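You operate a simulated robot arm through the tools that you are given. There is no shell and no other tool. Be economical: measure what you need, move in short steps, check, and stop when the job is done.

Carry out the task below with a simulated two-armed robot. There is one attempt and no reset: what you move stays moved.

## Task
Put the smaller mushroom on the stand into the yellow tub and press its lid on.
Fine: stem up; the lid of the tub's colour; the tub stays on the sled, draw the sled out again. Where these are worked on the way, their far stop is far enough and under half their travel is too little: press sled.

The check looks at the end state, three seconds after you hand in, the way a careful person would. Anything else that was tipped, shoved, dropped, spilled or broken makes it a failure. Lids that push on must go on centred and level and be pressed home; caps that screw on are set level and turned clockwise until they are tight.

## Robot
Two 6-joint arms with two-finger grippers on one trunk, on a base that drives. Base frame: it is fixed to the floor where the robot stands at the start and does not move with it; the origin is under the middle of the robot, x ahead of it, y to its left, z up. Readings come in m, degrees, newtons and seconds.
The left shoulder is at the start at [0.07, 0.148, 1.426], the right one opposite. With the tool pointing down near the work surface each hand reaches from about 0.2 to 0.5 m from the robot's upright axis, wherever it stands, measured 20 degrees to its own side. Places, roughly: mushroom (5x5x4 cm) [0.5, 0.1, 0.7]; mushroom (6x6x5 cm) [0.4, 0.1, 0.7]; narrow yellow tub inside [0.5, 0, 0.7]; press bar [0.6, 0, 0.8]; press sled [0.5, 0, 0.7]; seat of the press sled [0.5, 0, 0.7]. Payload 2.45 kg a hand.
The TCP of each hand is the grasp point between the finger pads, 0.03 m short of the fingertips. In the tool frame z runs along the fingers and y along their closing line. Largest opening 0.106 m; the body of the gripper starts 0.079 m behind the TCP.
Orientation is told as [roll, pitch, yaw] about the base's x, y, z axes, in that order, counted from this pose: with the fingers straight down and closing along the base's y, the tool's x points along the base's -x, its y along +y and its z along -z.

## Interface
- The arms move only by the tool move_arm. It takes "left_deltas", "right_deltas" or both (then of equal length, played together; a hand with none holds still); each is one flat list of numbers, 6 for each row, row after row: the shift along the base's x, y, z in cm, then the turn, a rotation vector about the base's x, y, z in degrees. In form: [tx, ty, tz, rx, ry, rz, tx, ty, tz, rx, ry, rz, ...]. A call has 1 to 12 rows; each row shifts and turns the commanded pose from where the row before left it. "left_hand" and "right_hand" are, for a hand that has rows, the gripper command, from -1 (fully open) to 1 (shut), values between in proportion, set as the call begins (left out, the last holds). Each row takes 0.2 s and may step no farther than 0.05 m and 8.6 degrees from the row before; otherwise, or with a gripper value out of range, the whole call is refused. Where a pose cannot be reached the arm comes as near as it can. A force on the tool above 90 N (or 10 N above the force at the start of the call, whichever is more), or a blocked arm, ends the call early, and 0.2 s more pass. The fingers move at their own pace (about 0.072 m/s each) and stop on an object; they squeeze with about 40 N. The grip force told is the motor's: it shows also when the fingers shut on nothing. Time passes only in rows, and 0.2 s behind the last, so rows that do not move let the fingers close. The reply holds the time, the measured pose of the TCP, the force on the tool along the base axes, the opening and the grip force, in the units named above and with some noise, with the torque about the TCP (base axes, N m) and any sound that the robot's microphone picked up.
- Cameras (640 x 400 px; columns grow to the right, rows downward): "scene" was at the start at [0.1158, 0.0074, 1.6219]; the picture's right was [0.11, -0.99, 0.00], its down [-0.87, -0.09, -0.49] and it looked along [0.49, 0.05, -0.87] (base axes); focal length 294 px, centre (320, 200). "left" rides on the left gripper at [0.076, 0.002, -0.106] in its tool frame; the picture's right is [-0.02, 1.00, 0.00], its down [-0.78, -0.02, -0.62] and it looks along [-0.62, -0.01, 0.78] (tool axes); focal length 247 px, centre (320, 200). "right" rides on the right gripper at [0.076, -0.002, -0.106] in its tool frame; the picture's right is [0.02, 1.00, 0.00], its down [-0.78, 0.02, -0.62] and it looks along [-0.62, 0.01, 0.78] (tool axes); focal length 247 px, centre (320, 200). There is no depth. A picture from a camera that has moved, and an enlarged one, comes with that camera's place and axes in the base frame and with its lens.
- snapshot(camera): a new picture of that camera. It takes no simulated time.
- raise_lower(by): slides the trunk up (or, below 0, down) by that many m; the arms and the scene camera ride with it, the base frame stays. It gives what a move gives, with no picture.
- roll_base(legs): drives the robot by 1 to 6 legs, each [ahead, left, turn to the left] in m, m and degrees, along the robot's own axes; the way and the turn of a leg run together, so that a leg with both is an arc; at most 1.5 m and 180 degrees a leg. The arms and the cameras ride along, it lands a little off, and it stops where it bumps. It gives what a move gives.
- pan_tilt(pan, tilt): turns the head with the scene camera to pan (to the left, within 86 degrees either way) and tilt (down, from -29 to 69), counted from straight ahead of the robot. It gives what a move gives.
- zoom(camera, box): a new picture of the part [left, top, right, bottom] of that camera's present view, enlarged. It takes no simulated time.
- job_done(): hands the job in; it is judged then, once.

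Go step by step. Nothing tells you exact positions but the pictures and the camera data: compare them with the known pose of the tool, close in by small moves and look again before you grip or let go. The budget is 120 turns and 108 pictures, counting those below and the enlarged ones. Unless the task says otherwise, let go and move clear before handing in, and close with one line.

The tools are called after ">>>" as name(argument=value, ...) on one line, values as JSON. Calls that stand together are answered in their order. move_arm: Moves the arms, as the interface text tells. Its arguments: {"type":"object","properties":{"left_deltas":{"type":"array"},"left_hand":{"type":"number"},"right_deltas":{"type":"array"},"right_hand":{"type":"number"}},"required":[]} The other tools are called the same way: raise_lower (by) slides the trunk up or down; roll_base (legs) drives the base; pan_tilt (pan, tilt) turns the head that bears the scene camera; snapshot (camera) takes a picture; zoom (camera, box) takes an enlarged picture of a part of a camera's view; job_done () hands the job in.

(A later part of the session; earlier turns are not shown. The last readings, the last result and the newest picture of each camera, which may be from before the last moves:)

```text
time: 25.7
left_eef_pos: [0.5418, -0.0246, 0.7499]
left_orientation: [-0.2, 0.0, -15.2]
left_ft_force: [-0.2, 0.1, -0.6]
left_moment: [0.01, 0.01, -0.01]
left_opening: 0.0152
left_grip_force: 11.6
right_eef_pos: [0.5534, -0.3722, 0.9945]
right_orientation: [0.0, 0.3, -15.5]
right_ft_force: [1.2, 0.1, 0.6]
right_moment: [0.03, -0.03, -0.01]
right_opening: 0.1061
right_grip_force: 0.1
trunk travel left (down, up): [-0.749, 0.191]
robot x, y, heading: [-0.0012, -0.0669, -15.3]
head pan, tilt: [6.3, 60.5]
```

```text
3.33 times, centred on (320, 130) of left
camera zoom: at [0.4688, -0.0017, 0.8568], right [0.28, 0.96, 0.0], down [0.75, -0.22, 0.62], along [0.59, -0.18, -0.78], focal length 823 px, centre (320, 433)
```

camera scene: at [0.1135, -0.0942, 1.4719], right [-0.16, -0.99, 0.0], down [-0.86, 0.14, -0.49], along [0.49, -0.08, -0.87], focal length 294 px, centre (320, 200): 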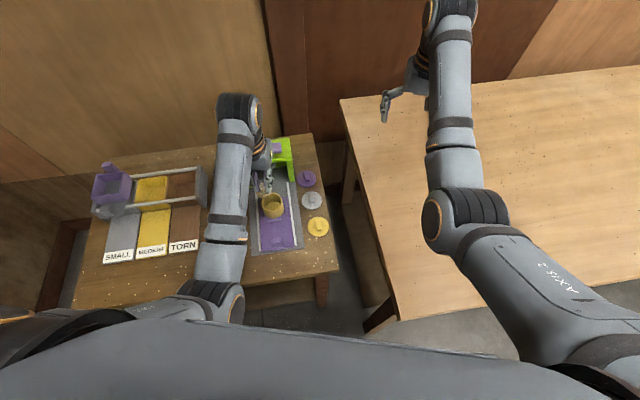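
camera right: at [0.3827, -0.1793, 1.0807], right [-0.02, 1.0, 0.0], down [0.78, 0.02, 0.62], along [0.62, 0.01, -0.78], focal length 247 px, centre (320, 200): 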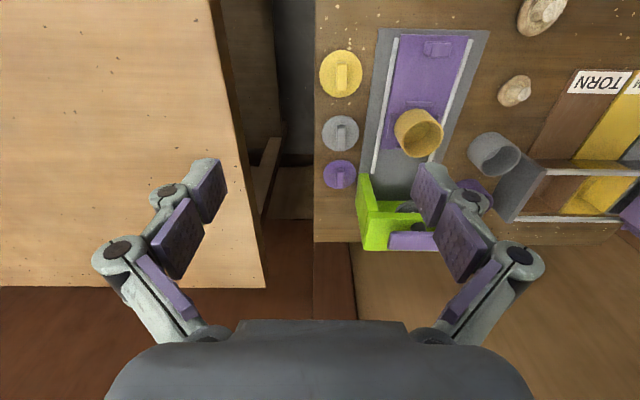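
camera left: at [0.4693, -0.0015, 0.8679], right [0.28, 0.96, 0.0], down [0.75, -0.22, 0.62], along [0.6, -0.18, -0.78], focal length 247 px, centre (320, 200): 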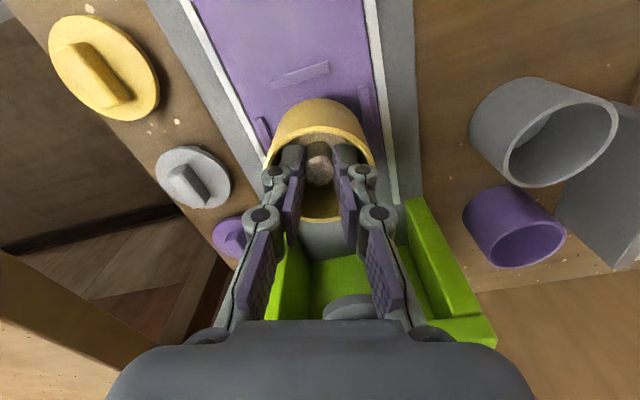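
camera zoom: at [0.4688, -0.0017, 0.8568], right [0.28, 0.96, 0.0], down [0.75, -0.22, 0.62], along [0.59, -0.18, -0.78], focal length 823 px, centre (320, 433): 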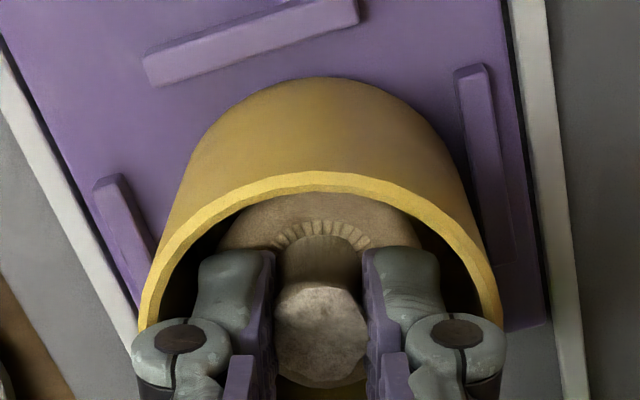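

Now only the mushroom rises while the tub stays. Lift 0.6 cm more and open slightly so it settles ~1 cm.

>>> move_arm(left_deltas=[0, 0, 0.6, 0, 0, 0, 0, 0, 0, 0, 0, 0])

>>> move_arm(left_deltas=[0, 0, 0, 0, 0, 0, 0, 0, 0, 0, 0, 0, 0, 0, 0, 0, 0, 0], left_hand=0.58)

>>> zoom(camera="left", box=[240, 70, 400, 190])

```text
time: 26.3
left_eef_pos: [0.5413, -0.0255, 0.7564]
left_orientation: [-0.2, 0.0, -15.4]
left_ft_force: [0.9, -0.3, -0.3]
left_moment: [0.02, 0.02, 0.05]
left_opening: 0.0156
left_grip_force: 11.5
right_eef_pos: [0.5525, -0.3715, 0.9938]
right_orientation: [0.0, 0.2, -15.4]
right_ft_force: [0.5, 0.5, -0.1]
right_moment: [0.06, 0.0, -0.01]
right_opening: 0.1061
right_grip_force: 0.0
trunk travel left (down, up): [-0.749, 0.191]
robot x, y, heading: [0.0037, -0.0703, -15.5]
head pan, tilt: [6.3, 60.5]
```

```text
time: 27.1
left_eef_pos: [0.5405, -0.0237, 0.7566]
left_orientation: [-0.2, 0.0, -15.3]
left_ft_force: [-0.6, 0.0, -0.1]
left_moment: [0.01, 0.0, -0.01]
left_opening: 0.0209
left_grip_force: 0.0
right_eef_pos: [0.5534, -0.3715, 0.9937]
right_orientation: [0.0, 0.2, -15.5]
right_ft_force: [1.0, -0.5, -0.7]
right_moment: [-0.02, 0.0, -0.04]
right_opening: 0.1061
right_grip_force: 0.0
trunk travel left (down, up): [-0.749, 0.191]
robot x, y, heading: [0.0006, -0.07, -15.5]
head pan, tilt: [6.3, 60.5]
```

```text
3.33 times, centred on (320, 130) of left
camera zoom: at [0.4682, -0.002, 0.863], right [0.28, 0.96, 0.0], down [0.75, -0.22, 0.62], along [0.6, -0.18, -0.78], focal length 823 px, centre (320, 433)
```

zoom: 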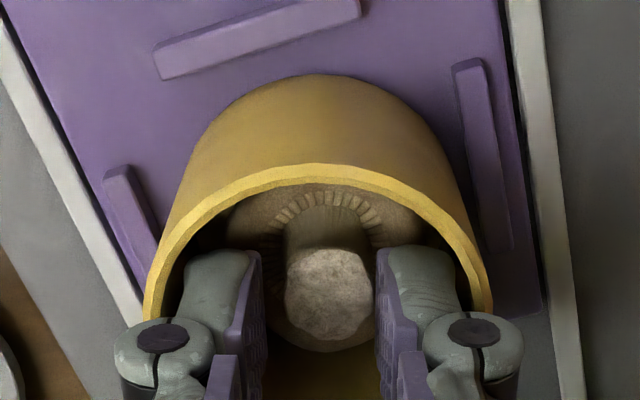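

The mushroom stands free, stem up. Slightly narrowing the fingers so they clear both stem and wall, then a short lift and look.

>>> move_arm(left_deltas=[0, 0, 0, 0, 0, 0, 0, 0, 0, 0, 0, 0, 0, 0, 0.4, 0, 0, 0, 0, 0, 0.4, 0, 0, 0, 0, 0, 0, 0, 0, 0], left_hand=0.65)

>>> zoom(camera="left", box=[240, 70, 400, 190])

```text
time: 28.3
left_eef_pos: [0.5402, -0.0233, 0.7649]
left_orientation: [-0.2, 0.0, -15.3]
left_ft_force: [0.6, 0.4, -0.1]
left_moment: [-0.01, 0.01, -0.02]
left_opening: 0.0185
left_grip_force: 0.0
right_eef_pos: [0.5528, -0.3711, 0.9937]
right_orientation: [0.0, 0.2, -15.6]
right_ft_force: [-0.2, -0.4, 0.3]
right_moment: [0.01, -0.01, 0.04]
right_opening: 0.106
right_grip_force: 0.0
trunk travel left (down, up): [-0.749, 0.191]
robot x, y, heading: [-0.0014, -0.0679, -15.4]
head pan, tilt: [6.3, 60.5]
```

```text
3.33 times, centred on (320, 130) of left
camera zoom: at [0.4678, -0.0015, 0.8708], right [0.28, 0.96, 0.0], down [0.75, -0.22, 0.62], along [0.6, -0.18, -0.78], focal length 823 px, centre (320, 433)
```

zoom: 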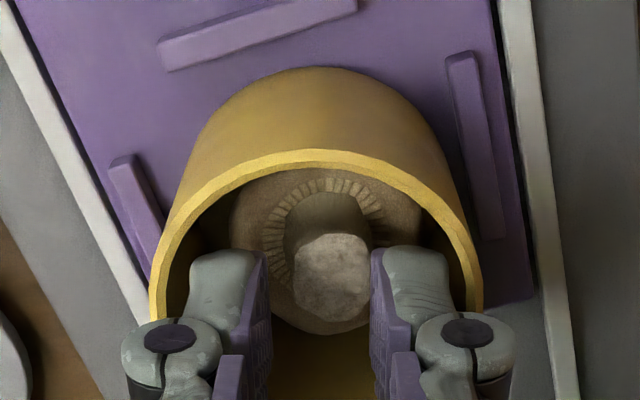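

The hand comes out clean and the tub stays. Lifting clear.

>>> move_arm(left_deltas=[0, 0, 1, 0, 0, 0, 0, 0, 2, 0, 0, 0, 0, 0, 4, 0, 0, 0, 0, 0, 4, 0, 0, 0, 0, 0, 0, 0, 0, 0])

>>> snapshot(camera="left")

>>> zoom(camera="scene", box=[224, 160, 336, 230])

```text
time: 29.5
left_eef_pos: [0.5414, -0.0238, 0.875]
left_orientation: [-0.1, -0.1, -15.2]
left_ft_force: [-0.1, -0.4, -0.2]
left_moment: [-0.01, 0.02, -0.02]
left_opening: 0.0185
left_grip_force: 0.0
right_eef_pos: [0.5538, -0.3709, 0.9933]
right_orientation: [0.0, 0.2, -15.5]
right_ft_force: [-0.4, -0.4, 0.1]
right_moment: [-0.02, 0.01, 0.01]
right_opening: 0.1058
right_grip_force: 0.1
trunk travel left (down, up): [-0.749, 0.191]
robot x, y, heading: [0.0008, -0.0706, -15.2]
head pan, tilt: [6.3, 60.5]
```

```text
70 pictures are left
camera left: at [0.4694, -0.0017, 0.9813], right [0.28, 0.96, 0.0], down [0.75, -0.22, 0.62], along [0.59, -0.18, -0.78], focal length 247 px, centre (320, 200)
```

left: 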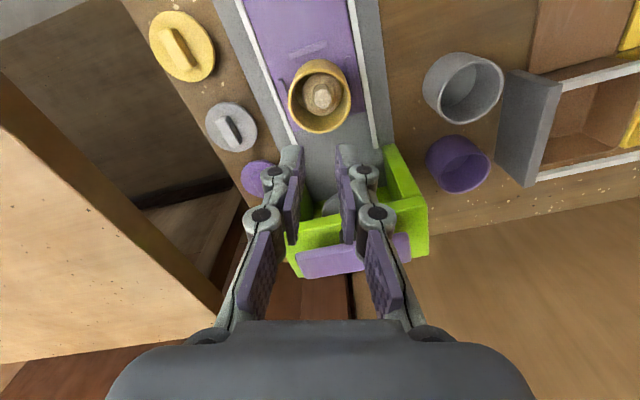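

```text
5.71 times, centred on (280, 195) of scene
camera zoom: at [0.1137, -0.0943, 1.4719], right [-0.16, -0.99, 0.0], down [-0.86, 0.14, -0.49], along [0.49, -0.08, -0.87], focal length 1680 px, centre (549, 229)
```

zoom: 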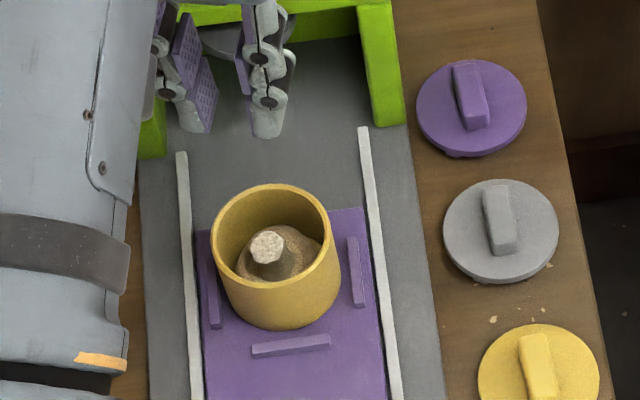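

>>> zoom(camera="scene", box=[248, 185, 296, 215])

>>> zoom(camera="left", box=[270, 40, 370, 140])

```text
13.33 times, centred on (272, 200) of scene
camera zoom: at [0.1137, -0.0943, 1.4719], right [-0.16, -0.99, 0.0], down [-0.86, 0.14, -0.49], along [0.49, -0.08, -0.87], focal length 3920 px, centre (960, 200)
```

zoom: 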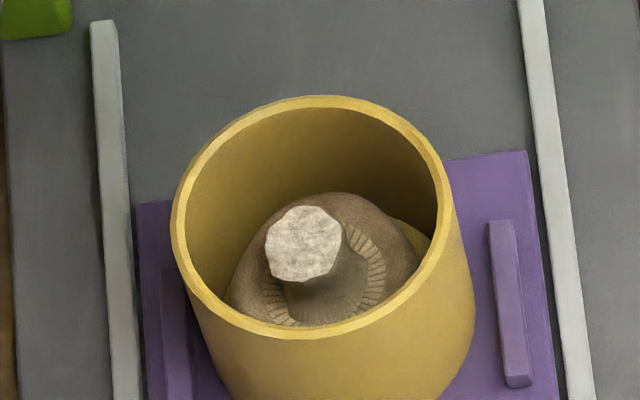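

```text
4.00 times, centred on (320, 90) of left
camera zoom: at [0.4694, -0.0017, 0.9813], right [0.28, 0.96, 0.0], down [0.75, -0.22, 0.62], along [0.59, -0.18, -0.78], focal length 988 px, centre (320, 640)
```

zoom: 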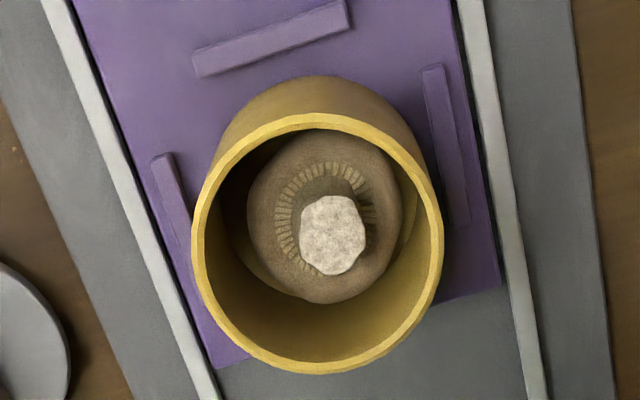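

The mushroom is in the tub, stem up, tub on its seat. Next the yellow lid with the right hand: I raise the left hand, then bring the robot back to heading 0 at y≈0 so the lid lies on the right arm's 20° line.

>>> move_arm(left_deltas=[0, 0, 3, 0, 0, 0, 0, 0, 3, 0, 0, 0, 0, 0, 0, 0, 0, 0])

>>> roll_base(legs=[[0, 0, 15.4], [0, 0.07, 0]])

>>> snapshot(camera="scene")

>>> snapshot(camera="right")

```text
time: 30.3
left_eef_pos: [0.554, -0.0308, 0.9124]
left_orientation: [-0.2, -0.1, -15.2]
left_ft_force: [0.4, 0.4, 0.1]
left_moment: [0.0, 0.0, -0.01]
left_opening: 0.0185
left_grip_force: 0.0
left hand out of reach, approached as far as the arm can: row 2
right_eef_pos: [0.5526, -0.3711, 0.9938]
right_orientation: [0.0, 0.2, -15.5]
right_ft_force: [0.1, 0.1, -0.5]
right_moment: [0.03, -0.01, 0.0]
right_opening: 0.1061
right_grip_force: 0.0
trunk travel left (down, up): [-0.749, 0.191]
robot x, y, heading: [0.0048, -0.0714, -15.3]
head pan, tilt: [6.3, 60.5]
```

```text
time: 32.2
left_eef_pos: [0.5241, 0.1842, 0.9126]
left_orientation: [-0.1, 0.0, 0.1]
left_ft_force: [0.4, 0.2, 0.0]
left_moment: [0.0, 0.02, 0.02]
left_opening: 0.0184
left_grip_force: 0.0
right_eef_pos: [0.6123, -0.1459, 0.9949]
right_orientation: [0.1, 0.2, -0.1]
right_ft_force: [0.4, -0.2, -0.4]
right_moment: [0.0, -0.01, 0.03]
right_opening: 0.1061
right_grip_force: 0.1
trunk travel left (down, up): [-0.749, 0.191]
robot x, y, heading: [0.0005, -0.0003, -0.1]
head pan, tilt: [6.3, 60.5]
```

```text
66 pictures are left
camera scene: at [0.1159, 0.0041, 1.4719], right [0.11, -0.99, 0.0], down [-0.87, -0.09, -0.49], along [0.49, 0.05, -0.87], focal length 294 px, centre (320, 200)
```

scene: 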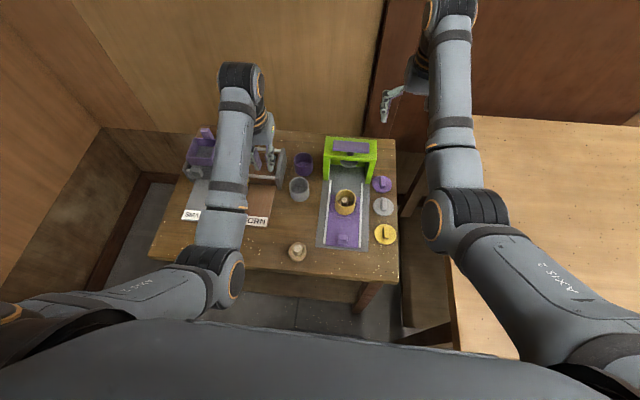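

```text
65 pictures are left
camera right: at [0.5365, -0.1481, 1.0997], right [-0.02, 1.0, 0.0], down [0.79, 0.02, 0.62], along [0.62, 0.01, -0.79], focal length 247 px, centre (320, 200)
```

right: 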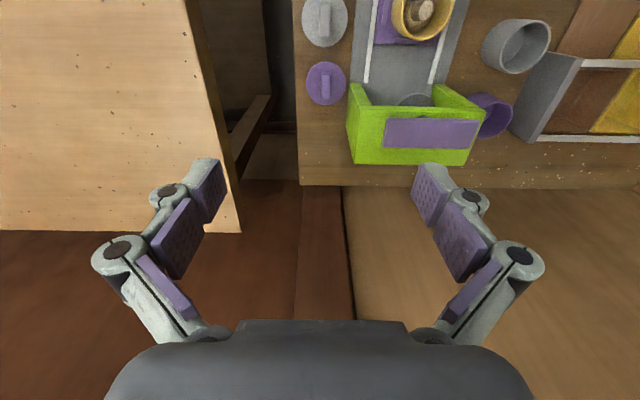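

Bringing the right hand above the yellow lid.

>>> move_arm(right_deltas=[-5, 0, -2, 0, 0, 0, -5, -0.1, -3, 0, 0, 0, -5, -0.1, -4, 0, 0, 0, 0, 0, -3, 0, 0, 0, 0, 0, 0, 0, 0, 0], right_hand=0)

>>> snapshot(camera="right")

>>> zoom(camera="scene", box=[310, 130, 430, 260])

```text
refused: row 1 steps farther than a row can; nothing moved
```

```text
64 pictures are left
camera right: at [0.5365, -0.1481, 1.0997], right [-0.02, 1.0, 0.0], down [0.79, 0.02, 0.62], along [0.62, 0.01, -0.79], focal length 247 px, centre (320, 200)
```

right: 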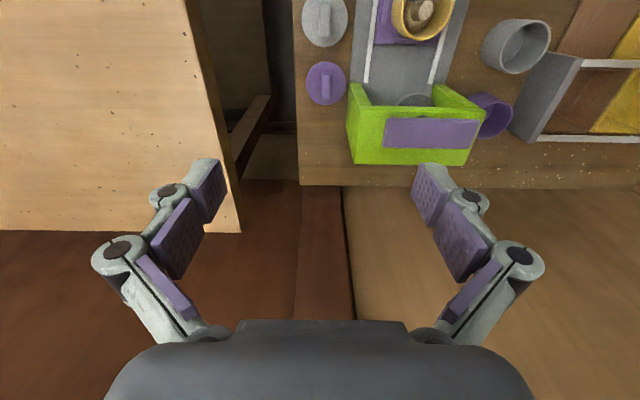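

```text
3.08 times, centred on (370, 195) of scene
camera zoom: at [0.1159, 0.0041, 1.4719], right [0.11, -0.99, 0.0], down [-0.87, -0.09, -0.49], along [0.49, 0.05, -0.87], focal length 904 px, centre (166, 215)
```

zoom: 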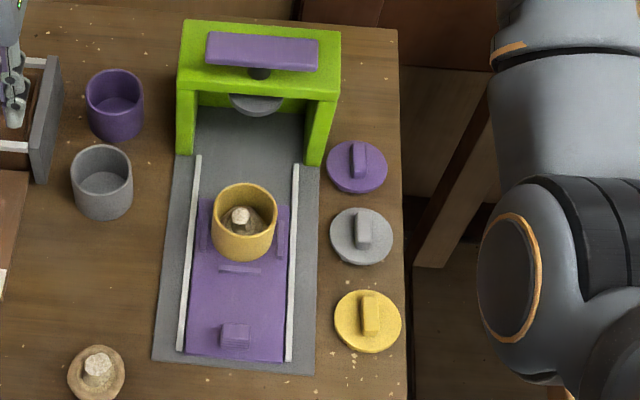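

>>> move_arm(right_deltas=[-4, 0, -2, 0, 0, 0, -4, -0.1, -3, 0, 0, 0, -4, -0.1, -3, 0, 0, 0, -3, 0, -3, 0, 0, 0, 0, 0, -1, 0, 0, 0, 0, 0, 0, 0, 0, 0], right_hand=0)

>>> snapshot(camera="right")

```text
time: 33.4
left_eef_pos: [0.5242, 0.1855, 0.9121]
left_orientation: [-0.3, -0.1, 0.0]
left_ft_force: [-0.2, 0.7, 0.0]
left_moment: [-0.02, 0.01, -0.01]
left_opening: 0.0187
left_grip_force: 0.0
right_eef_pos: [0.5311, -0.1717, 0.9315]
right_orientation: [-3.1, -8.7, -0.8]
right_ft_force: [0.0, -0.1, 0.2]
right_moment: [0.0, -0.02, 0.0]
right_opening: 0.0532
right_grip_force: 0.1
right hand out of reach, approached as far as the arm can: row 1
trunk travel left (down, up): [-0.749, 0.191]
robot x, y, heading: [-0.0004, -0.0005, 0.1]
head pan, tilt: [6.3, 60.5]
stopped in row 5 (right hand): the arm was blocked; the commanded pose is now the measured one
```

```text
62 pictures are left
camera right: at [0.4393, -0.1663, 1.025], right [0.0, 1.0, -0.06], down [0.68, 0.04, 0.73], along [0.73, -0.04, -0.68], focal length 247 px, centre (320, 200)
```

right: 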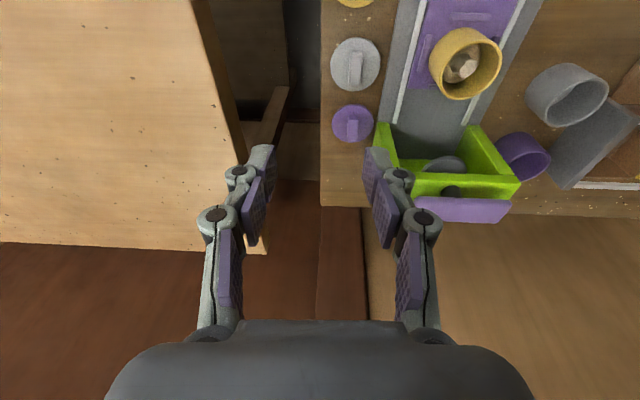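

The arm got blocked near its inner limit and tilted. I straighten it while going down along the outer side.

>>> move_arm(right_deltas=[0, -0.5, -2, 1.5, 4.3, 0.4, 0, -0.5, -2, 1.6, 4.4, 0.4, 0, 0, 0, 0, 0, 0])

```text
time: 34.2
left_eef_pos: [0.523, 0.186, 0.9118]
left_orientation: [-0.1, -0.2, 0.1]
left_ft_force: [0.0, -0.2, 0.4]
left_moment: [0.0, -0.02, 0.02]
left_opening: 0.0184
left_grip_force: 0.1
right_eef_pos: [0.5298, -0.179, 0.8898]
right_orientation: [0.3, 0.0, -0.2]
right_ft_force: [-0.5, 0.8, 0.1]
right_moment: [0.04, -0.04, 0.0]
right_opening: 0.0531
right_grip_force: 0.0
trunk travel left (down, up): [-0.749, 0.191]
robot x, y, heading: [0.0021, -0.0042, -0.2]
head pan, tilt: [6.3, 60.5]
```

>>> move_arm(right_deltas=[-2, 0, -2, 0, 0, 0, -2, 0.8, -2, 0, 0, 0, -2, 1, -2, 0, 0, 0, -0.9, 1, -1, 0, 0, 0, 0, 0, 0, 0, 0, 0])

>>> snapshot(camera="right")

```text
time: 35.4
left_eef_pos: [0.5236, 0.1848, 0.9109]
left_orientation: [-0.2, -0.1, 0.1]
left_ft_force: [0.7, -1.2, 0.4]
left_moment: [0.01, -0.03, -0.02]
left_opening: 0.0186
left_grip_force: 0.1
right_eef_pos: [0.468, -0.1628, 0.8247]
right_orientation: [-1.1, -0.3, -0.3]
right_ft_force: [-0.4, 0.6, 0.1]
right_moment: [0.03, 0.0, -0.05]
right_opening: 0.0531
right_grip_force: 0.1
trunk travel left (down, up): [-0.749, 0.191]
robot x, y, heading: [0.002, 0.0027, 0.1]
head pan, tilt: [6.3, 60.5]
```

```text
61 pictures are left
camera right: at [0.3888, -0.1634, 0.9295], right [-0.02, 1.0, -0.02], down [0.78, 0.02, 0.63], along [0.63, 0.0, -0.78], focal length 247 px, centre (320, 200)
```

right: 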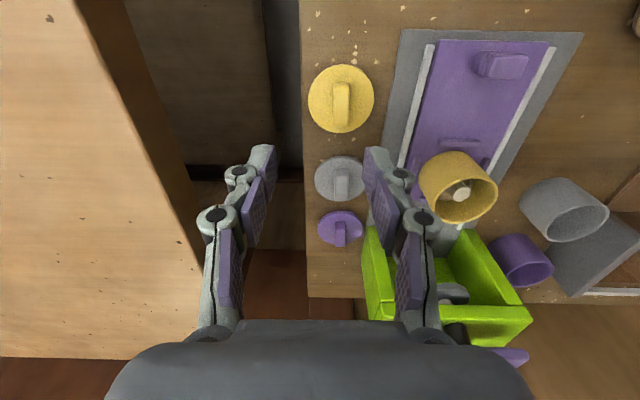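

The lid's handle is about (0.461, -0.146). I shift the base 3 cm left to stay away from the inner limit.

>>> roll_base(legs=[[0, 0.04, 0]])

>>> move_arm(right_deltas=[-0.5, -2, -1, 1.1, 0.3, 0.3, 0, 0, -2, 0, 0, 0, 0, 0, 0, 0, 0, 0])

>>> snapshot(camera="right")

```text
time: 36.2
left_eef_pos: [0.5233, 0.2217, 0.9129]
left_orientation: [-0.1, -0.1, 0.1]
left_ft_force: [-0.9, -0.8, -1.0]
left_moment: [0.05, 0.02, -0.01]
left_opening: 0.0185
left_grip_force: 0.0
right_eef_pos: [0.4651, -0.126, 0.8211]
right_orientation: [-0.9, -0.2, -0.3]
right_ft_force: [-0.8, -1.2, -0.1]
right_moment: [0.04, -0.01, 0.0]
right_opening: 0.0531
right_grip_force: 0.1
trunk travel left (down, up): [-0.749, 0.191]
robot x, y, heading: [-0.0003, 0.0369, -0.2]
head pan, tilt: [6.3, 60.5]
```

```text
time: 37.0
left_eef_pos: [0.5231, 0.2247, 0.9124]
left_orientation: [-0.2, 0.0, 0.1]
left_ft_force: [0.1, 0.5, -0.3]
left_moment: [-0.03, 0.07, 0.01]
left_opening: 0.0187
left_grip_force: 0.1
right_eef_pos: [0.4593, -0.1443, 0.7927]
right_orientation: [0.0, 0.2, 0.1]
right_ft_force: [0.2, 0.4, -0.5]
right_moment: [-0.02, -0.01, -0.02]
right_opening: 0.053
right_grip_force: 0.0
trunk travel left (down, up): [-0.749, 0.191]
robot x, y, heading: [0.0015, 0.0378, 0.0]
head pan, tilt: [6.3, 60.5]
```

```text
60 pictures are left
camera right: at [0.3822, -0.1469, 0.8988], right [-0.02, 1.0, 0.0], down [0.79, 0.02, 0.62], along [0.62, 0.01, -0.79], focal length 247 px, centre (320, 200)
```

right: 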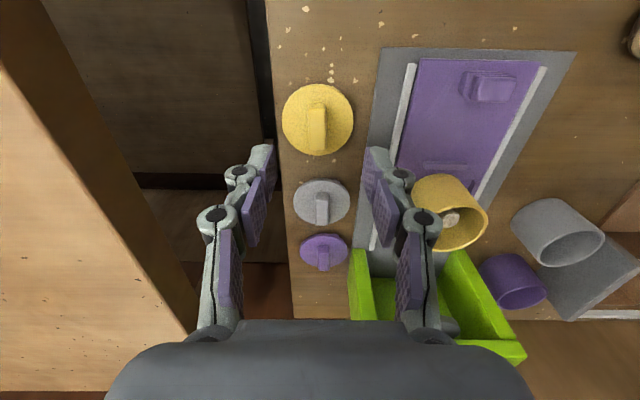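

>>> move_arm(right_deltas=[0, -0.2, -2, 0, 0, 0, 0, 0, -2, 0, 0, 0, 0, 0, -1, 0, 0, 0, 0, 0, 0, 0, 0, 0])

>>> zoom(camera="right", box=[220, 80, 420, 205])

```text
time: 38.0
left_eef_pos: [0.5234, 0.2243, 0.9108]
left_orientation: [-0.2, -0.1, 0.1]
left_ft_force: [1.2, 0.3, -1.0]
left_moment: [-0.05, -0.02, -0.01]
left_opening: 0.0182
left_grip_force: 0.1
right_eef_pos: [0.4599, -0.1459, 0.7434]
right_orientation: [0.0, 0.1, -0.1]
right_ft_force: [0.0, -0.2, 0.4]
right_moment: [0.02, 0.0, -0.02]
right_opening: 0.0529
right_grip_force: 0.1
trunk travel left (down, up): [-0.749, 0.191]
robot x, y, heading: [0.0002, 0.0374, -0.3]
head pan, tilt: [6.3, 60.5]
```

```text
3.20 times, centred on (320, 142) of right
camera zoom: at [0.3833, -0.1486, 0.8489], right [-0.02, 1.0, 0.0], down [0.79, 0.02, 0.62], along [0.62, 0.01, -0.79], focal length 790 px, centre (320, 384)
```

zoom: 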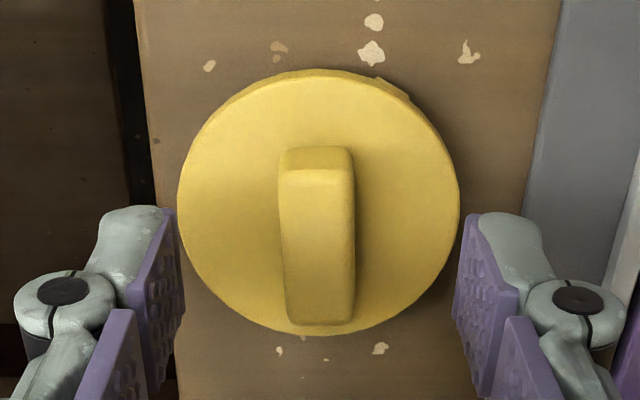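

The handle is centred between the fingers and about 2 cm tall. Down ~2.3 cm, then close.

>>> move_arm(right_deltas=[0.1, 0, -1, 0, 0, 0, 0, 0, -0.8, 0, 0, 0, 0, 0, -0.4, 0, 0, 0, 0, 0, 0, 0, 0, 0])

>>> zoom(camera="right", box=[220, 80, 420, 205])

```text
time: 39.0
left_eef_pos: [0.5226, 0.2239, 0.9122]
left_orientation: [-0.2, -0.1, 0.1]
left_ft_force: [-0.6, -0.5, 0.8]
left_moment: [0.01, 0.03, -0.01]
left_opening: 0.0186
left_grip_force: 0.1
right_eef_pos: [0.46, -0.1466, 0.7215]
right_orientation: [0.1, 0.2, 0.0]
right_ft_force: [0.1, -0.6, 0.0]
right_moment: [0.01, 0.01, -0.01]
right_opening: 0.053
right_grip_force: 0.1
trunk travel left (down, up): [-0.749, 0.191]
robot x, y, heading: [-0.0007, 0.0358, -0.1]
head pan, tilt: [6.3, 60.5]
```

```text
3.20 times, centred on (320, 142) of right
camera zoom: at [0.3839, -0.1494, 0.8263], right [-0.02, 1.0, 0.0], down [0.79, 0.02, 0.62], along [0.62, 0.01, -0.79], focal length 790 px, centre (320, 384)
```

zoom: 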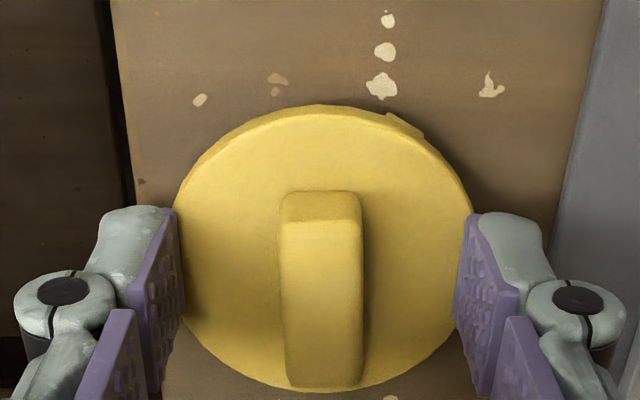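

>>> move_arm(right_deltas=[0.2, 0, -0.3, 0, 0, 0, 0, 0, 0, 0, 0, 0])

>>> move_arm(right_deltas=[0, 0, 0, 0, 0, 0, 0, 0, 0, 0, 0, 0, 0, 0, 0, 0, 0, 0], right_hand=1)

>>> move_arm(right_deltas=[0, 0, 2, 0, 0, 0, 0, 0, 4, 0, 0, 0, 0, 0, 4, 0, 0, 0, 0, 0, 0, 0, 0, 0])

>>> snapshot(camera="right")

```text
time: 39.6
left_eef_pos: [0.5223, 0.2243, 0.9125]
left_orientation: [-0.2, -0.2, 0.0]
left_ft_force: [-0.3, -1.0, 1.2]
left_moment: [-0.01, 0.02, 0.0]
left_opening: 0.0184
left_grip_force: 0.0
right_eef_pos: [0.463, -0.1478, 0.7188]
right_orientation: [0.0, 0.0, 0.0]
right_ft_force: [-3.5, -0.6, 12.6]
right_moment: [-0.03, 0.07, -0.01]
right_opening: 0.0542
right_grip_force: 4.4
trunk travel left (down, up): [-0.749, 0.191]
robot x, y, heading: [0.0025, 0.0387, -0.2]
head pan, tilt: [6.3, 60.5]
```

```text
time: 40.4
left_eef_pos: [0.5229, 0.224, 0.9146]
left_orientation: [-0.2, -0.3, 0.1]
left_ft_force: [-0.1, 1.1, 0.0]
left_moment: [0.01, 0.0, 0.01]
left_opening: 0.0184
left_grip_force: 0.1
right_eef_pos: [0.4621, -0.1458, 0.7192]
right_orientation: [0.0, -0.2, -0.1]
right_ft_force: [3.3, -1.2, 30.2]
right_moment: [-0.03, -0.17, 0.05]
right_opening: 0.013
right_grip_force: 39.3
trunk travel left (down, up): [-0.749, 0.191]
robot x, y, heading: [0.0004, 0.0377, -0.0]
head pan, tilt: [6.3, 60.5]
```

```text
time: 41.4
left_eef_pos: [0.5235, 0.2233, 0.9125]
left_orientation: [-0.2, -0.1, 0.1]
left_ft_force: [0.2, 0.4, -0.2]
left_moment: [0.01, 0.0, 0.04]
left_opening: 0.0185
left_grip_force: 0.0
right_eef_pos: [0.4618, -0.1473, 0.8185]
right_orientation: [0.1, 0.1, 0.0]
right_ft_force: [0.2, -0.4, -0.1]
right_moment: [0.02, 0.02, -0.02]
right_opening: 0.0132
right_grip_force: 39.8
trunk travel left (down, up): [-0.749, 0.191]
robot x, y, heading: [0.0015, 0.0366, -0.1]
head pan, tilt: [6.3, 60.5]
```

```text
57 pictures are left
camera right: at [0.3854, -0.149, 0.9244], right [-0.02, 1.0, 0.0], down [0.79, 0.02, 0.62], along [0.62, 0.01, -0.79], focal length 247 px, centre (320, 200)
```

right: 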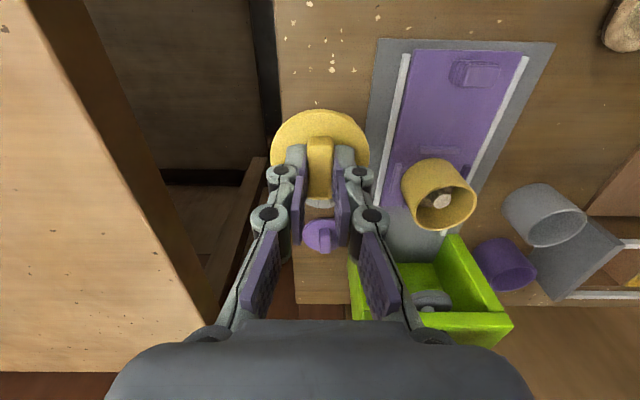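

The yellow lid is held level by its handle. Raise a little more and turn the base 14° left to bring it near the tub.

>>> move_arm(right_deltas=[0, 0, 1.5, 0, 0, 0, 0, 0, 0, 0, 0, 0])

>>> roll_base(legs=[[0, 0, 14]])

>>> snapshot(camera="right")

>>> snapshot(camera="scene")

```text
time: 42.0
left_eef_pos: [0.5241, 0.2229, 0.9126]
left_orientation: [-0.3, -0.1, 0.1]
left_ft_force: [0.1, -0.6, 0.5]
left_moment: [-0.03, 0.03, -0.01]
left_opening: 0.0184
left_grip_force: 0.1
right_eef_pos: [0.4607, -0.1466, 0.8329]
right_orientation: [0.0, 0.2, 0.0]
right_ft_force: [-0.8, 0.4, 0.4]
right_moment: [-0.02, 0.03, 0.03]
right_opening: 0.0133
right_grip_force: 39.7
trunk travel left (down, up): [-0.749, 0.191]
robot x, y, heading: [-0.0, 0.0408, -0.2]
head pan, tilt: [6.3, 60.5]
```

```text
time: 43.3
left_eef_pos: [0.4626, 0.3461, 0.9126]
left_orientation: [-0.2, -0.1, 14.3]
left_ft_force: [-0.3, 0.5, -0.7]
left_moment: [0.02, -0.01, 0.02]
left_opening: 0.0185
left_grip_force: 0.0
right_eef_pos: [0.4931, -0.0269, 0.8318]
right_orientation: [0.1, 0.1, 14.3]
right_ft_force: [0.8, 0.2, 0.3]
right_moment: [0.04, -0.01, -0.02]
right_opening: 0.013
right_grip_force: 40.4
trunk travel left (down, up): [-0.749, 0.191]
robot x, y, heading: [0.0033, 0.0392, 14.5]
head pan, tilt: [6.3, 60.5]
```

```text
56 pictures are left
camera right: at [0.419, -0.0481, 0.9382], right [-0.27, 0.96, 0.0], down [0.76, 0.21, 0.62], along [0.6, 0.17, -0.79], focal length 247 px, centre (320, 200)
```

right: 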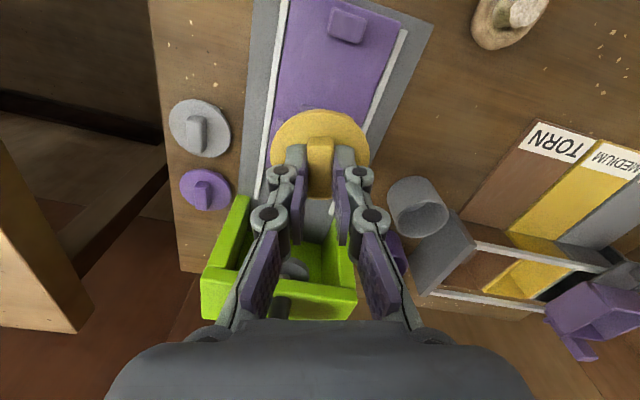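

```text
55 pictures are left
camera scene: at [0.1108, 0.0729, 1.4719], right [0.35, -0.94, 0.0], down [-0.82, -0.3, -0.49], along [0.46, 0.17, -0.87], focal length 294 px, centre (320, 200)
```

scene: 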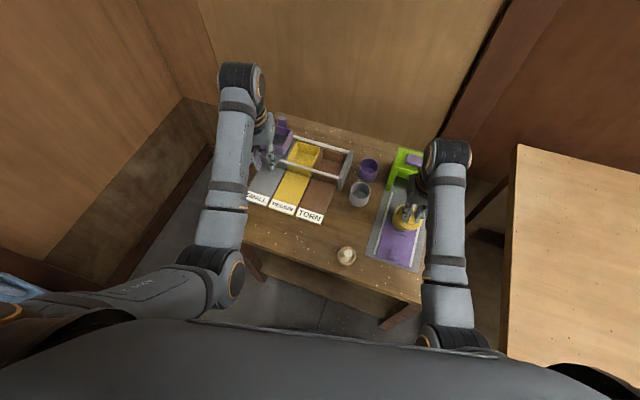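

>>> zoom(camera="right", box=[240, 90, 400, 215])

>>> zoom(camera="scene", box=[360, 160, 450, 250])

```text
3.20 times, centred on (320, 152) of right
camera zoom: at [0.419, -0.0481, 0.9382], right [-0.27, 0.96, 0.0], down [0.76, 0.21, 0.62], along [0.6, 0.17, -0.79], focal length 790 px, centre (320, 352)
```

zoom: 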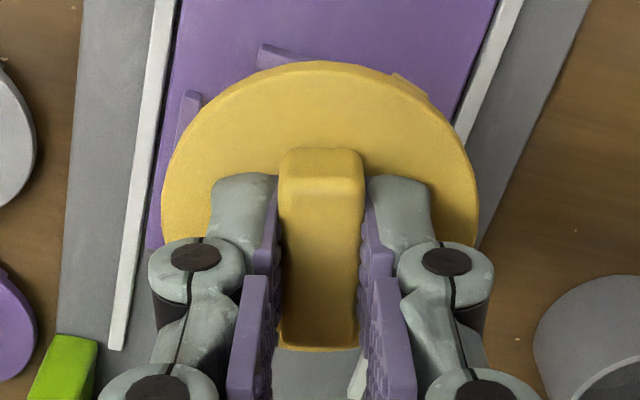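

```text
4.44 times, centred on (405, 205) of scene
camera zoom: at [0.1108, 0.0729, 1.4719], right [0.35, -0.94, 0.0], down [-0.82, -0.3, -0.49], along [0.46, 0.17, -0.87], focal length 1306 px, centre (-58, 178)
```

zoom: 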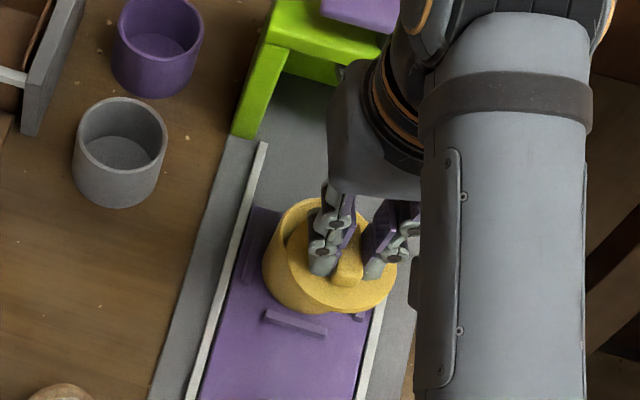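

>>> zoom(camera="scene", box=[412, 198, 458, 234])

>>> zoom(camera="scene", box=[412, 198, 436, 213])

```text
11.11 times, centred on (435, 216) of scene
camera zoom: at [0.1108, 0.0729, 1.4719], right [0.35, -0.94, 0.0], down [-0.82, -0.3, -0.49], along [0.46, 0.17, -0.87], focal length 3266 px, centre (-958, 22)
```

zoom: 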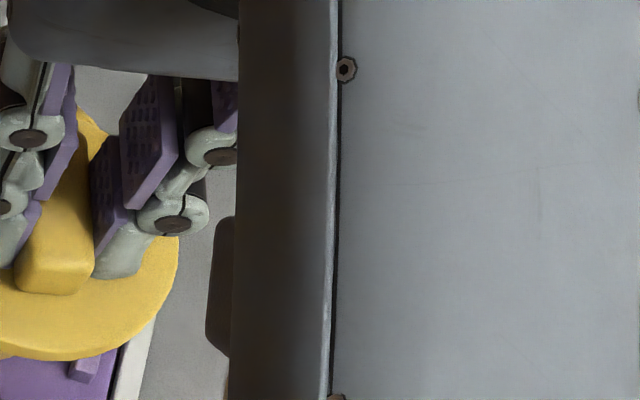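

```text
16.00 times, centred on (424, 206) of scene
camera zoom: at [0.1108, 0.0729, 1.4719], right [0.35, -0.94, 0.0], down [-0.82, -0.3, -0.49], along [0.46, 0.17, -0.87], focal length 4703 px, centre (-1344, 112)
```

zoom: 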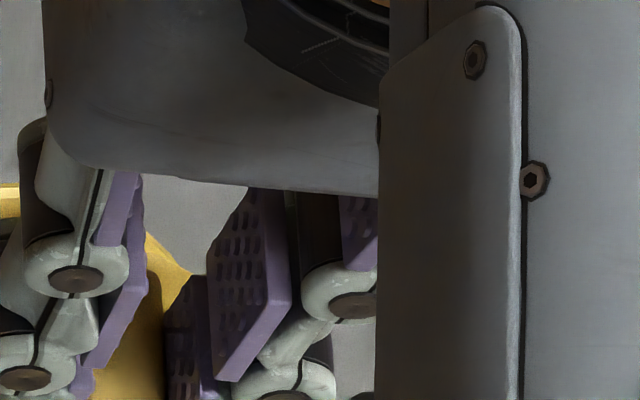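

>>> zoom(camera="scene", box=[384, 190, 434, 240])

```text
8.00 times, centred on (409, 215) of scene
camera zoom: at [0.1108, 0.0729, 1.4719], right [0.35, -0.94, 0.0], down [-0.82, -0.3, -0.49], along [0.46, 0.17, -0.87], focal length 2352 px, centre (-392, 80)
```

zoom: 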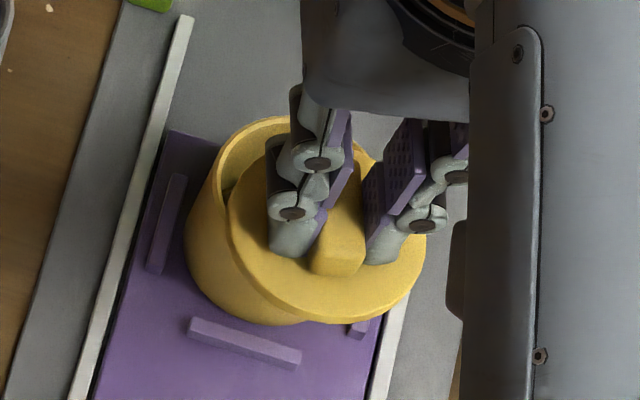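

Cross-checking the views, the tub centre is at about (0.5405, -0.0245) and the lid is centred on the TCP. Moving over and lowering part-way.

>>> move_arm(right_deltas=[2.4, 0.1, 0, 0, 0, 0, 2.3, 0.1, 0, 0, 0, 0, 0, 0, -2, 0, 0, 0, 0, 0, 0, 0, 0, 0])

>>> zoom(camera="scene", box=[384, 180, 434, 230])

>>> snapshot(camera="right")

```text
time: 44.3
left_eef_pos: [0.4618, 0.347, 0.9121]
left_orientation: [-0.2, -0.1, 14.3]
left_ft_force: [0.5, -0.1, -0.1]
left_moment: [0.0, -0.02, 0.0]
left_opening: 0.0186
left_grip_force: 0.1
right_eef_pos: [0.5409, -0.0257, 0.811]
right_orientation: [0.0, 0.2, 14.2]
right_ft_force: [-0.3, 0.0, -1.3]
right_moment: [-0.01, -0.03, -0.01]
right_opening: 0.0135
right_grip_force: 40.1
trunk travel left (down, up): [-0.749, 0.191]
robot x, y, heading: [0.0027, 0.0388, 14.2]
head pan, tilt: [6.3, 60.5]
```

```text
8.00 times, centred on (409, 205) of scene
camera zoom: at [0.1111, 0.073, 1.4719], right [0.35, -0.94, 0.0], down [-0.82, -0.3, -0.49], along [0.46, 0.17, -0.87], focal length 2352 px, centre (-392, 160)
```

zoom: 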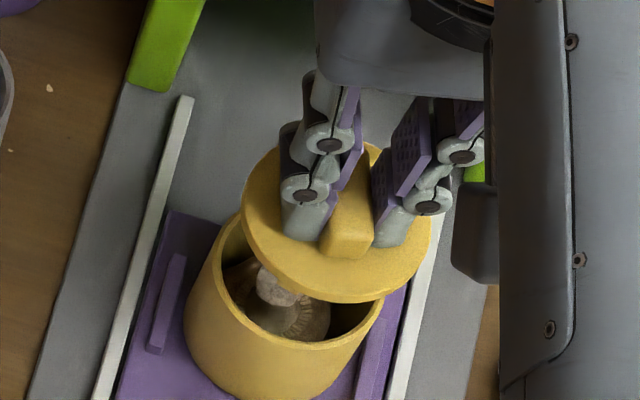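

```text
48 pictures are left
camera right: at [0.4663, -0.047, 0.9178], right [-0.27, 0.96, 0.0], down [0.76, 0.21, 0.62], along [0.6, 0.17, -0.79], focal length 247 px, centre (320, 200)
```

right: 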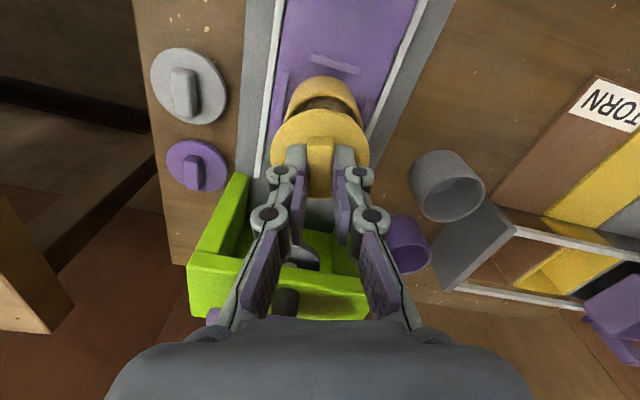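

>>> move_arm(right_deltas=[-0.1, 0.1, -1.0, 0, 0, 0, 0, 0, -0.8, 0, 0, 0, 0, 0, 0, 0, 0, 0])

>>> zoom(camera="scene", box=[384, 180, 434, 230])

>>> zoom(camera="right", box=[240, 60, 400, 185])

```text
time: 45.1
left_eef_pos: [0.4618, 0.3452, 0.9126]
left_orientation: [-0.2, -0.1, 14.2]
left_ft_force: [-0.5, 0.3, 0.8]
left_moment: [0.01, 0.01, 0.0]
left_opening: 0.0185
left_grip_force: 0.1
right_eef_pos: [0.54, -0.0226, 0.7966]
right_orientation: [0.0, 0.2, 14.2]
right_ft_force: [-0.3, 0.2, 0.1]
right_moment: [0.04, -0.02, 0.01]
right_opening: 0.0131
right_grip_force: 40.3
trunk travel left (down, up): [-0.749, 0.191]
robot x, y, heading: [0.0014, 0.0403, 14.2]
head pan, tilt: [6.3, 60.5]
```

```text
8.00 times, centred on (409, 205) of scene
camera zoom: at [0.1107, 0.073, 1.4719], right [0.35, -0.94, 0.0], down [-0.82, -0.3, -0.49], along [0.46, 0.17, -0.87], focal length 2352 px, centre (-392, 160)
```

zoom: 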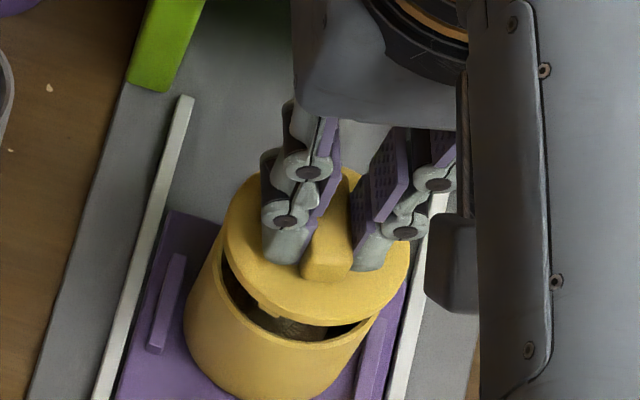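

```text
3.20 times, centred on (320, 122) of right
camera zoom: at [0.4652, -0.0451, 0.901], right [-0.27, 0.96, 0.0], down [0.76, 0.21, 0.62], along [0.6, 0.17, -0.79], focal length 790 px, centre (320, 448)
```

zoom: 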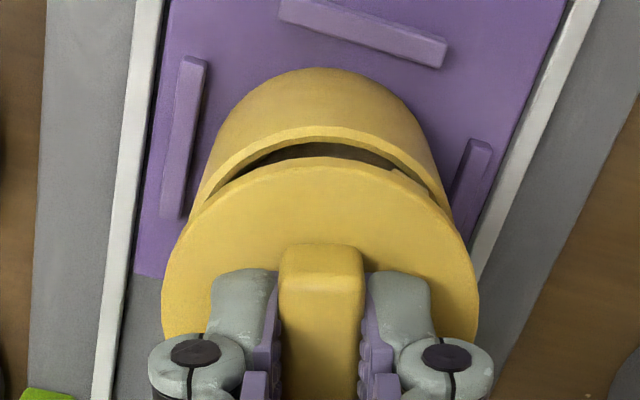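

Lateral is right; the lid should go ~2.5 mm forward. Then lower to first contact.

>>> move_arm(right_deltas=[0.25, 0, -0.5, 0, 0, 0, 0, 0, -0.4, 0, 0, 0, 0, 0, 0, 0, 0, 0])

>>> zoom(camera="right", box=[240, 60, 400, 185])

>>> zoom(camera="scene", box=[384, 180, 434, 230])

```text
time: 45.9
left_eef_pos: [0.4613, 0.3466, 0.9125]
left_orientation: [-0.1, -0.1, 14.2]
left_ft_force: [-0.5, -0.4, -0.2]
left_moment: [0.0, -0.02, -0.02]
left_opening: 0.0186
left_grip_force: 0.0
right_eef_pos: [0.5427, -0.0242, 0.7855]
right_orientation: [0.0, 0.2, 14.2]
right_ft_force: [-0.6, 0.0, -0.1]
right_moment: [0.01, 0.0, 0.0]
right_opening: 0.0132
right_grip_force: 40.0
trunk travel left (down, up): [-0.749, 0.191]
robot x, y, heading: [0.0006, 0.0403, 14.2]
head pan, tilt: [6.3, 60.5]
```

```text
3.20 times, centred on (320, 122) of right
camera zoom: at [0.4679, -0.045, 0.8918], right [-0.27, 0.96, 0.0], down [0.76, 0.21, 0.62], along [0.6, 0.17, -0.79], focal length 790 px, centre (320, 448)
```

zoom: 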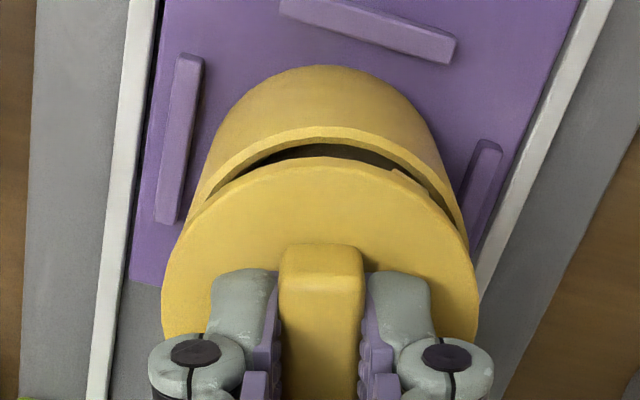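

```text
8.00 times, centred on (409, 205) of scene
camera zoom: at [0.1108, 0.073, 1.4719], right [0.35, -0.94, 0.0], down [-0.82, -0.3, -0.49], along [0.46, 0.17, -0.87], focal length 2352 px, centre (-392, 160)
```

zoom: 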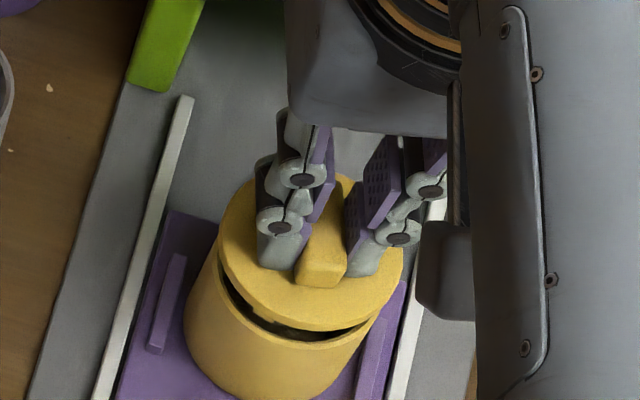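

>>> move_arm(right_deltas=[0.1, 0.05, -0.4, 0, 0, 0, 0, 0, -0.3, 0, 0, 0, 0, 0, 0, 0, 0, 0])

>>> zoom(camera="scene", box=[384, 180, 434, 230])

```text
time: 46.7
left_eef_pos: [0.462, 0.3455, 0.9112]
left_orientation: [-0.2, -0.1, 14.3]
left_ft_force: [-0.4, -0.1, 0.1]
left_moment: [0.02, 0.02, -0.04]
left_opening: 0.0187
left_grip_force: 0.2
right_eef_pos: [0.5428, -0.0235, 0.7792]
right_orientation: [0.0, 0.2, 14.2]
right_ft_force: [-0.6, 0.3, 3.4]
right_moment: [0.0, 0.03, 0.0]
right_opening: 0.0132
right_grip_force: 40.0
trunk travel left (down, up): [-0.749, 0.191]
robot x, y, heading: [0.0027, 0.0358, 13.8]
head pan, tilt: [6.3, 60.5]
```

```text
8.00 times, centred on (409, 205) of scene
camera zoom: at [0.1102, 0.0731, 1.472], right [0.35, -0.94, 0.0], down [-0.82, -0.3, -0.49], along [0.46, 0.17, -0.87], focal length 2352 px, centre (-392, 160)
```

zoom: 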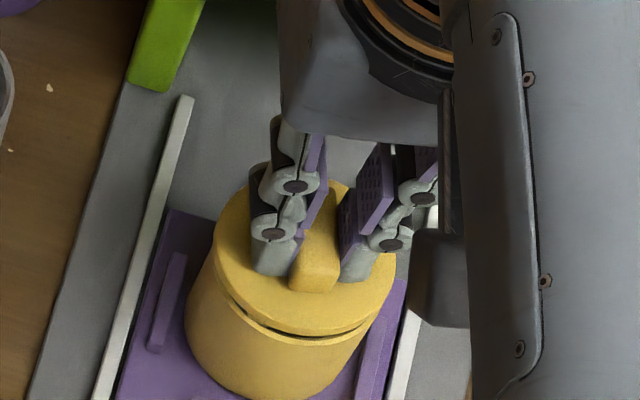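

First contact (3 N), the lid looks level and centred. Pushing gently a bit further.

>>> move_arm(right_deltas=[0, 0, -0.2, 0, 0, 0, 0, 0, 0, 0, 0, 0])

>>> zoom(camera="right", box=[240, 60, 400, 185])

```text
time: 47.3
left_eef_pos: [0.4601, 0.3465, 0.9127]
left_orientation: [-0.3, -0.3, 14.3]
left_ft_force: [0.1, 0.1, 0.9]
left_moment: [0.0, 0.01, 0.0]
left_opening: 0.0186
left_grip_force: 0.1
right_eef_pos: [0.5423, -0.0239, 0.7786]
right_orientation: [0.0, 0.0, 14.2]
right_ft_force: [0.7, -0.1, 17.6]
right_moment: [-0.01, -0.04, -0.01]
right_opening: 0.0133
right_grip_force: 39.6
trunk travel left (down, up): [-0.749, 0.191]
robot x, y, heading: [0.0001, 0.0378, 13.8]
head pan, tilt: [6.3, 60.5]
```

```text
3.20 times, centred on (320, 122) of right
camera zoom: at [0.4681, -0.0445, 0.8841], right [-0.27, 0.96, 0.0], down [0.75, 0.21, 0.62], along [0.6, 0.17, -0.78], focal length 790 px, centre (320, 448)
```

zoom: 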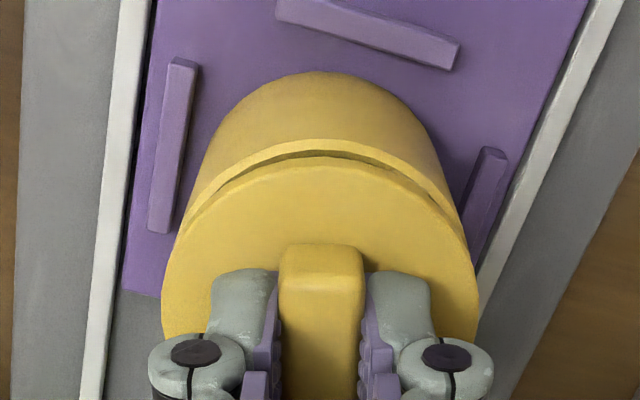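

The lid meets firm resistance evenly (18 N). I feel whether the plug is captured by easing off and nudging 2 mm forward.

>>> move_arm(right_deltas=[0, 0, 0.15, 0, 0, 0, 0.2, 0.05, 0, 0, 0, 0, 0, 0, 0, 0, 0, 0])

>>> zoom(camera="right", box=[240, 60, 400, 185])

```text
time: 48.1
left_eef_pos: [0.4602, 0.3469, 0.9127]
left_orientation: [-0.1, -0.2, 14.3]
left_ft_force: [0.4, -0.6, 0.9]
left_moment: [-0.05, 0.01, -0.01]
left_opening: 0.0183
left_grip_force: 0.2
right_eef_pos: [0.5439, -0.0231, 0.7784]
right_orientation: [0.0, 0.1, 14.2]
right_ft_force: [-0.2, -0.3, 8.0]
right_moment: [-0.05, -0.02, -0.01]
right_opening: 0.0133
right_grip_force: 40.0
trunk travel left (down, up): [-0.749, 0.191]
robot x, y, heading: [-0.0007, 0.0376, 14.1]
head pan, tilt: [6.3, 60.5]
```

```text
3.20 times, centred on (320, 122) of right
camera zoom: at [0.4699, -0.0442, 0.8845], right [-0.27, 0.96, 0.0], down [0.76, 0.21, 0.62], along [0.6, 0.17, -0.79], focal length 790 px, centre (320, 448)
```

zoom: 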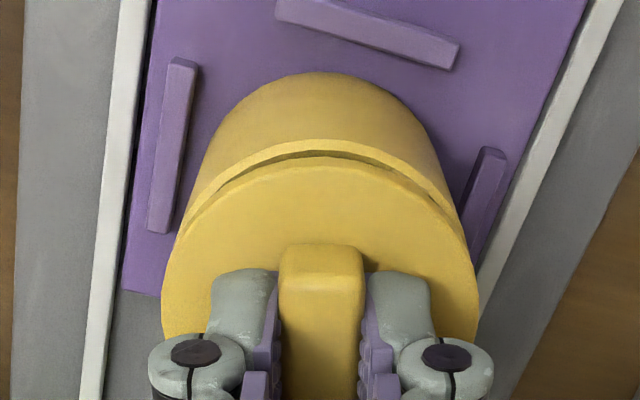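

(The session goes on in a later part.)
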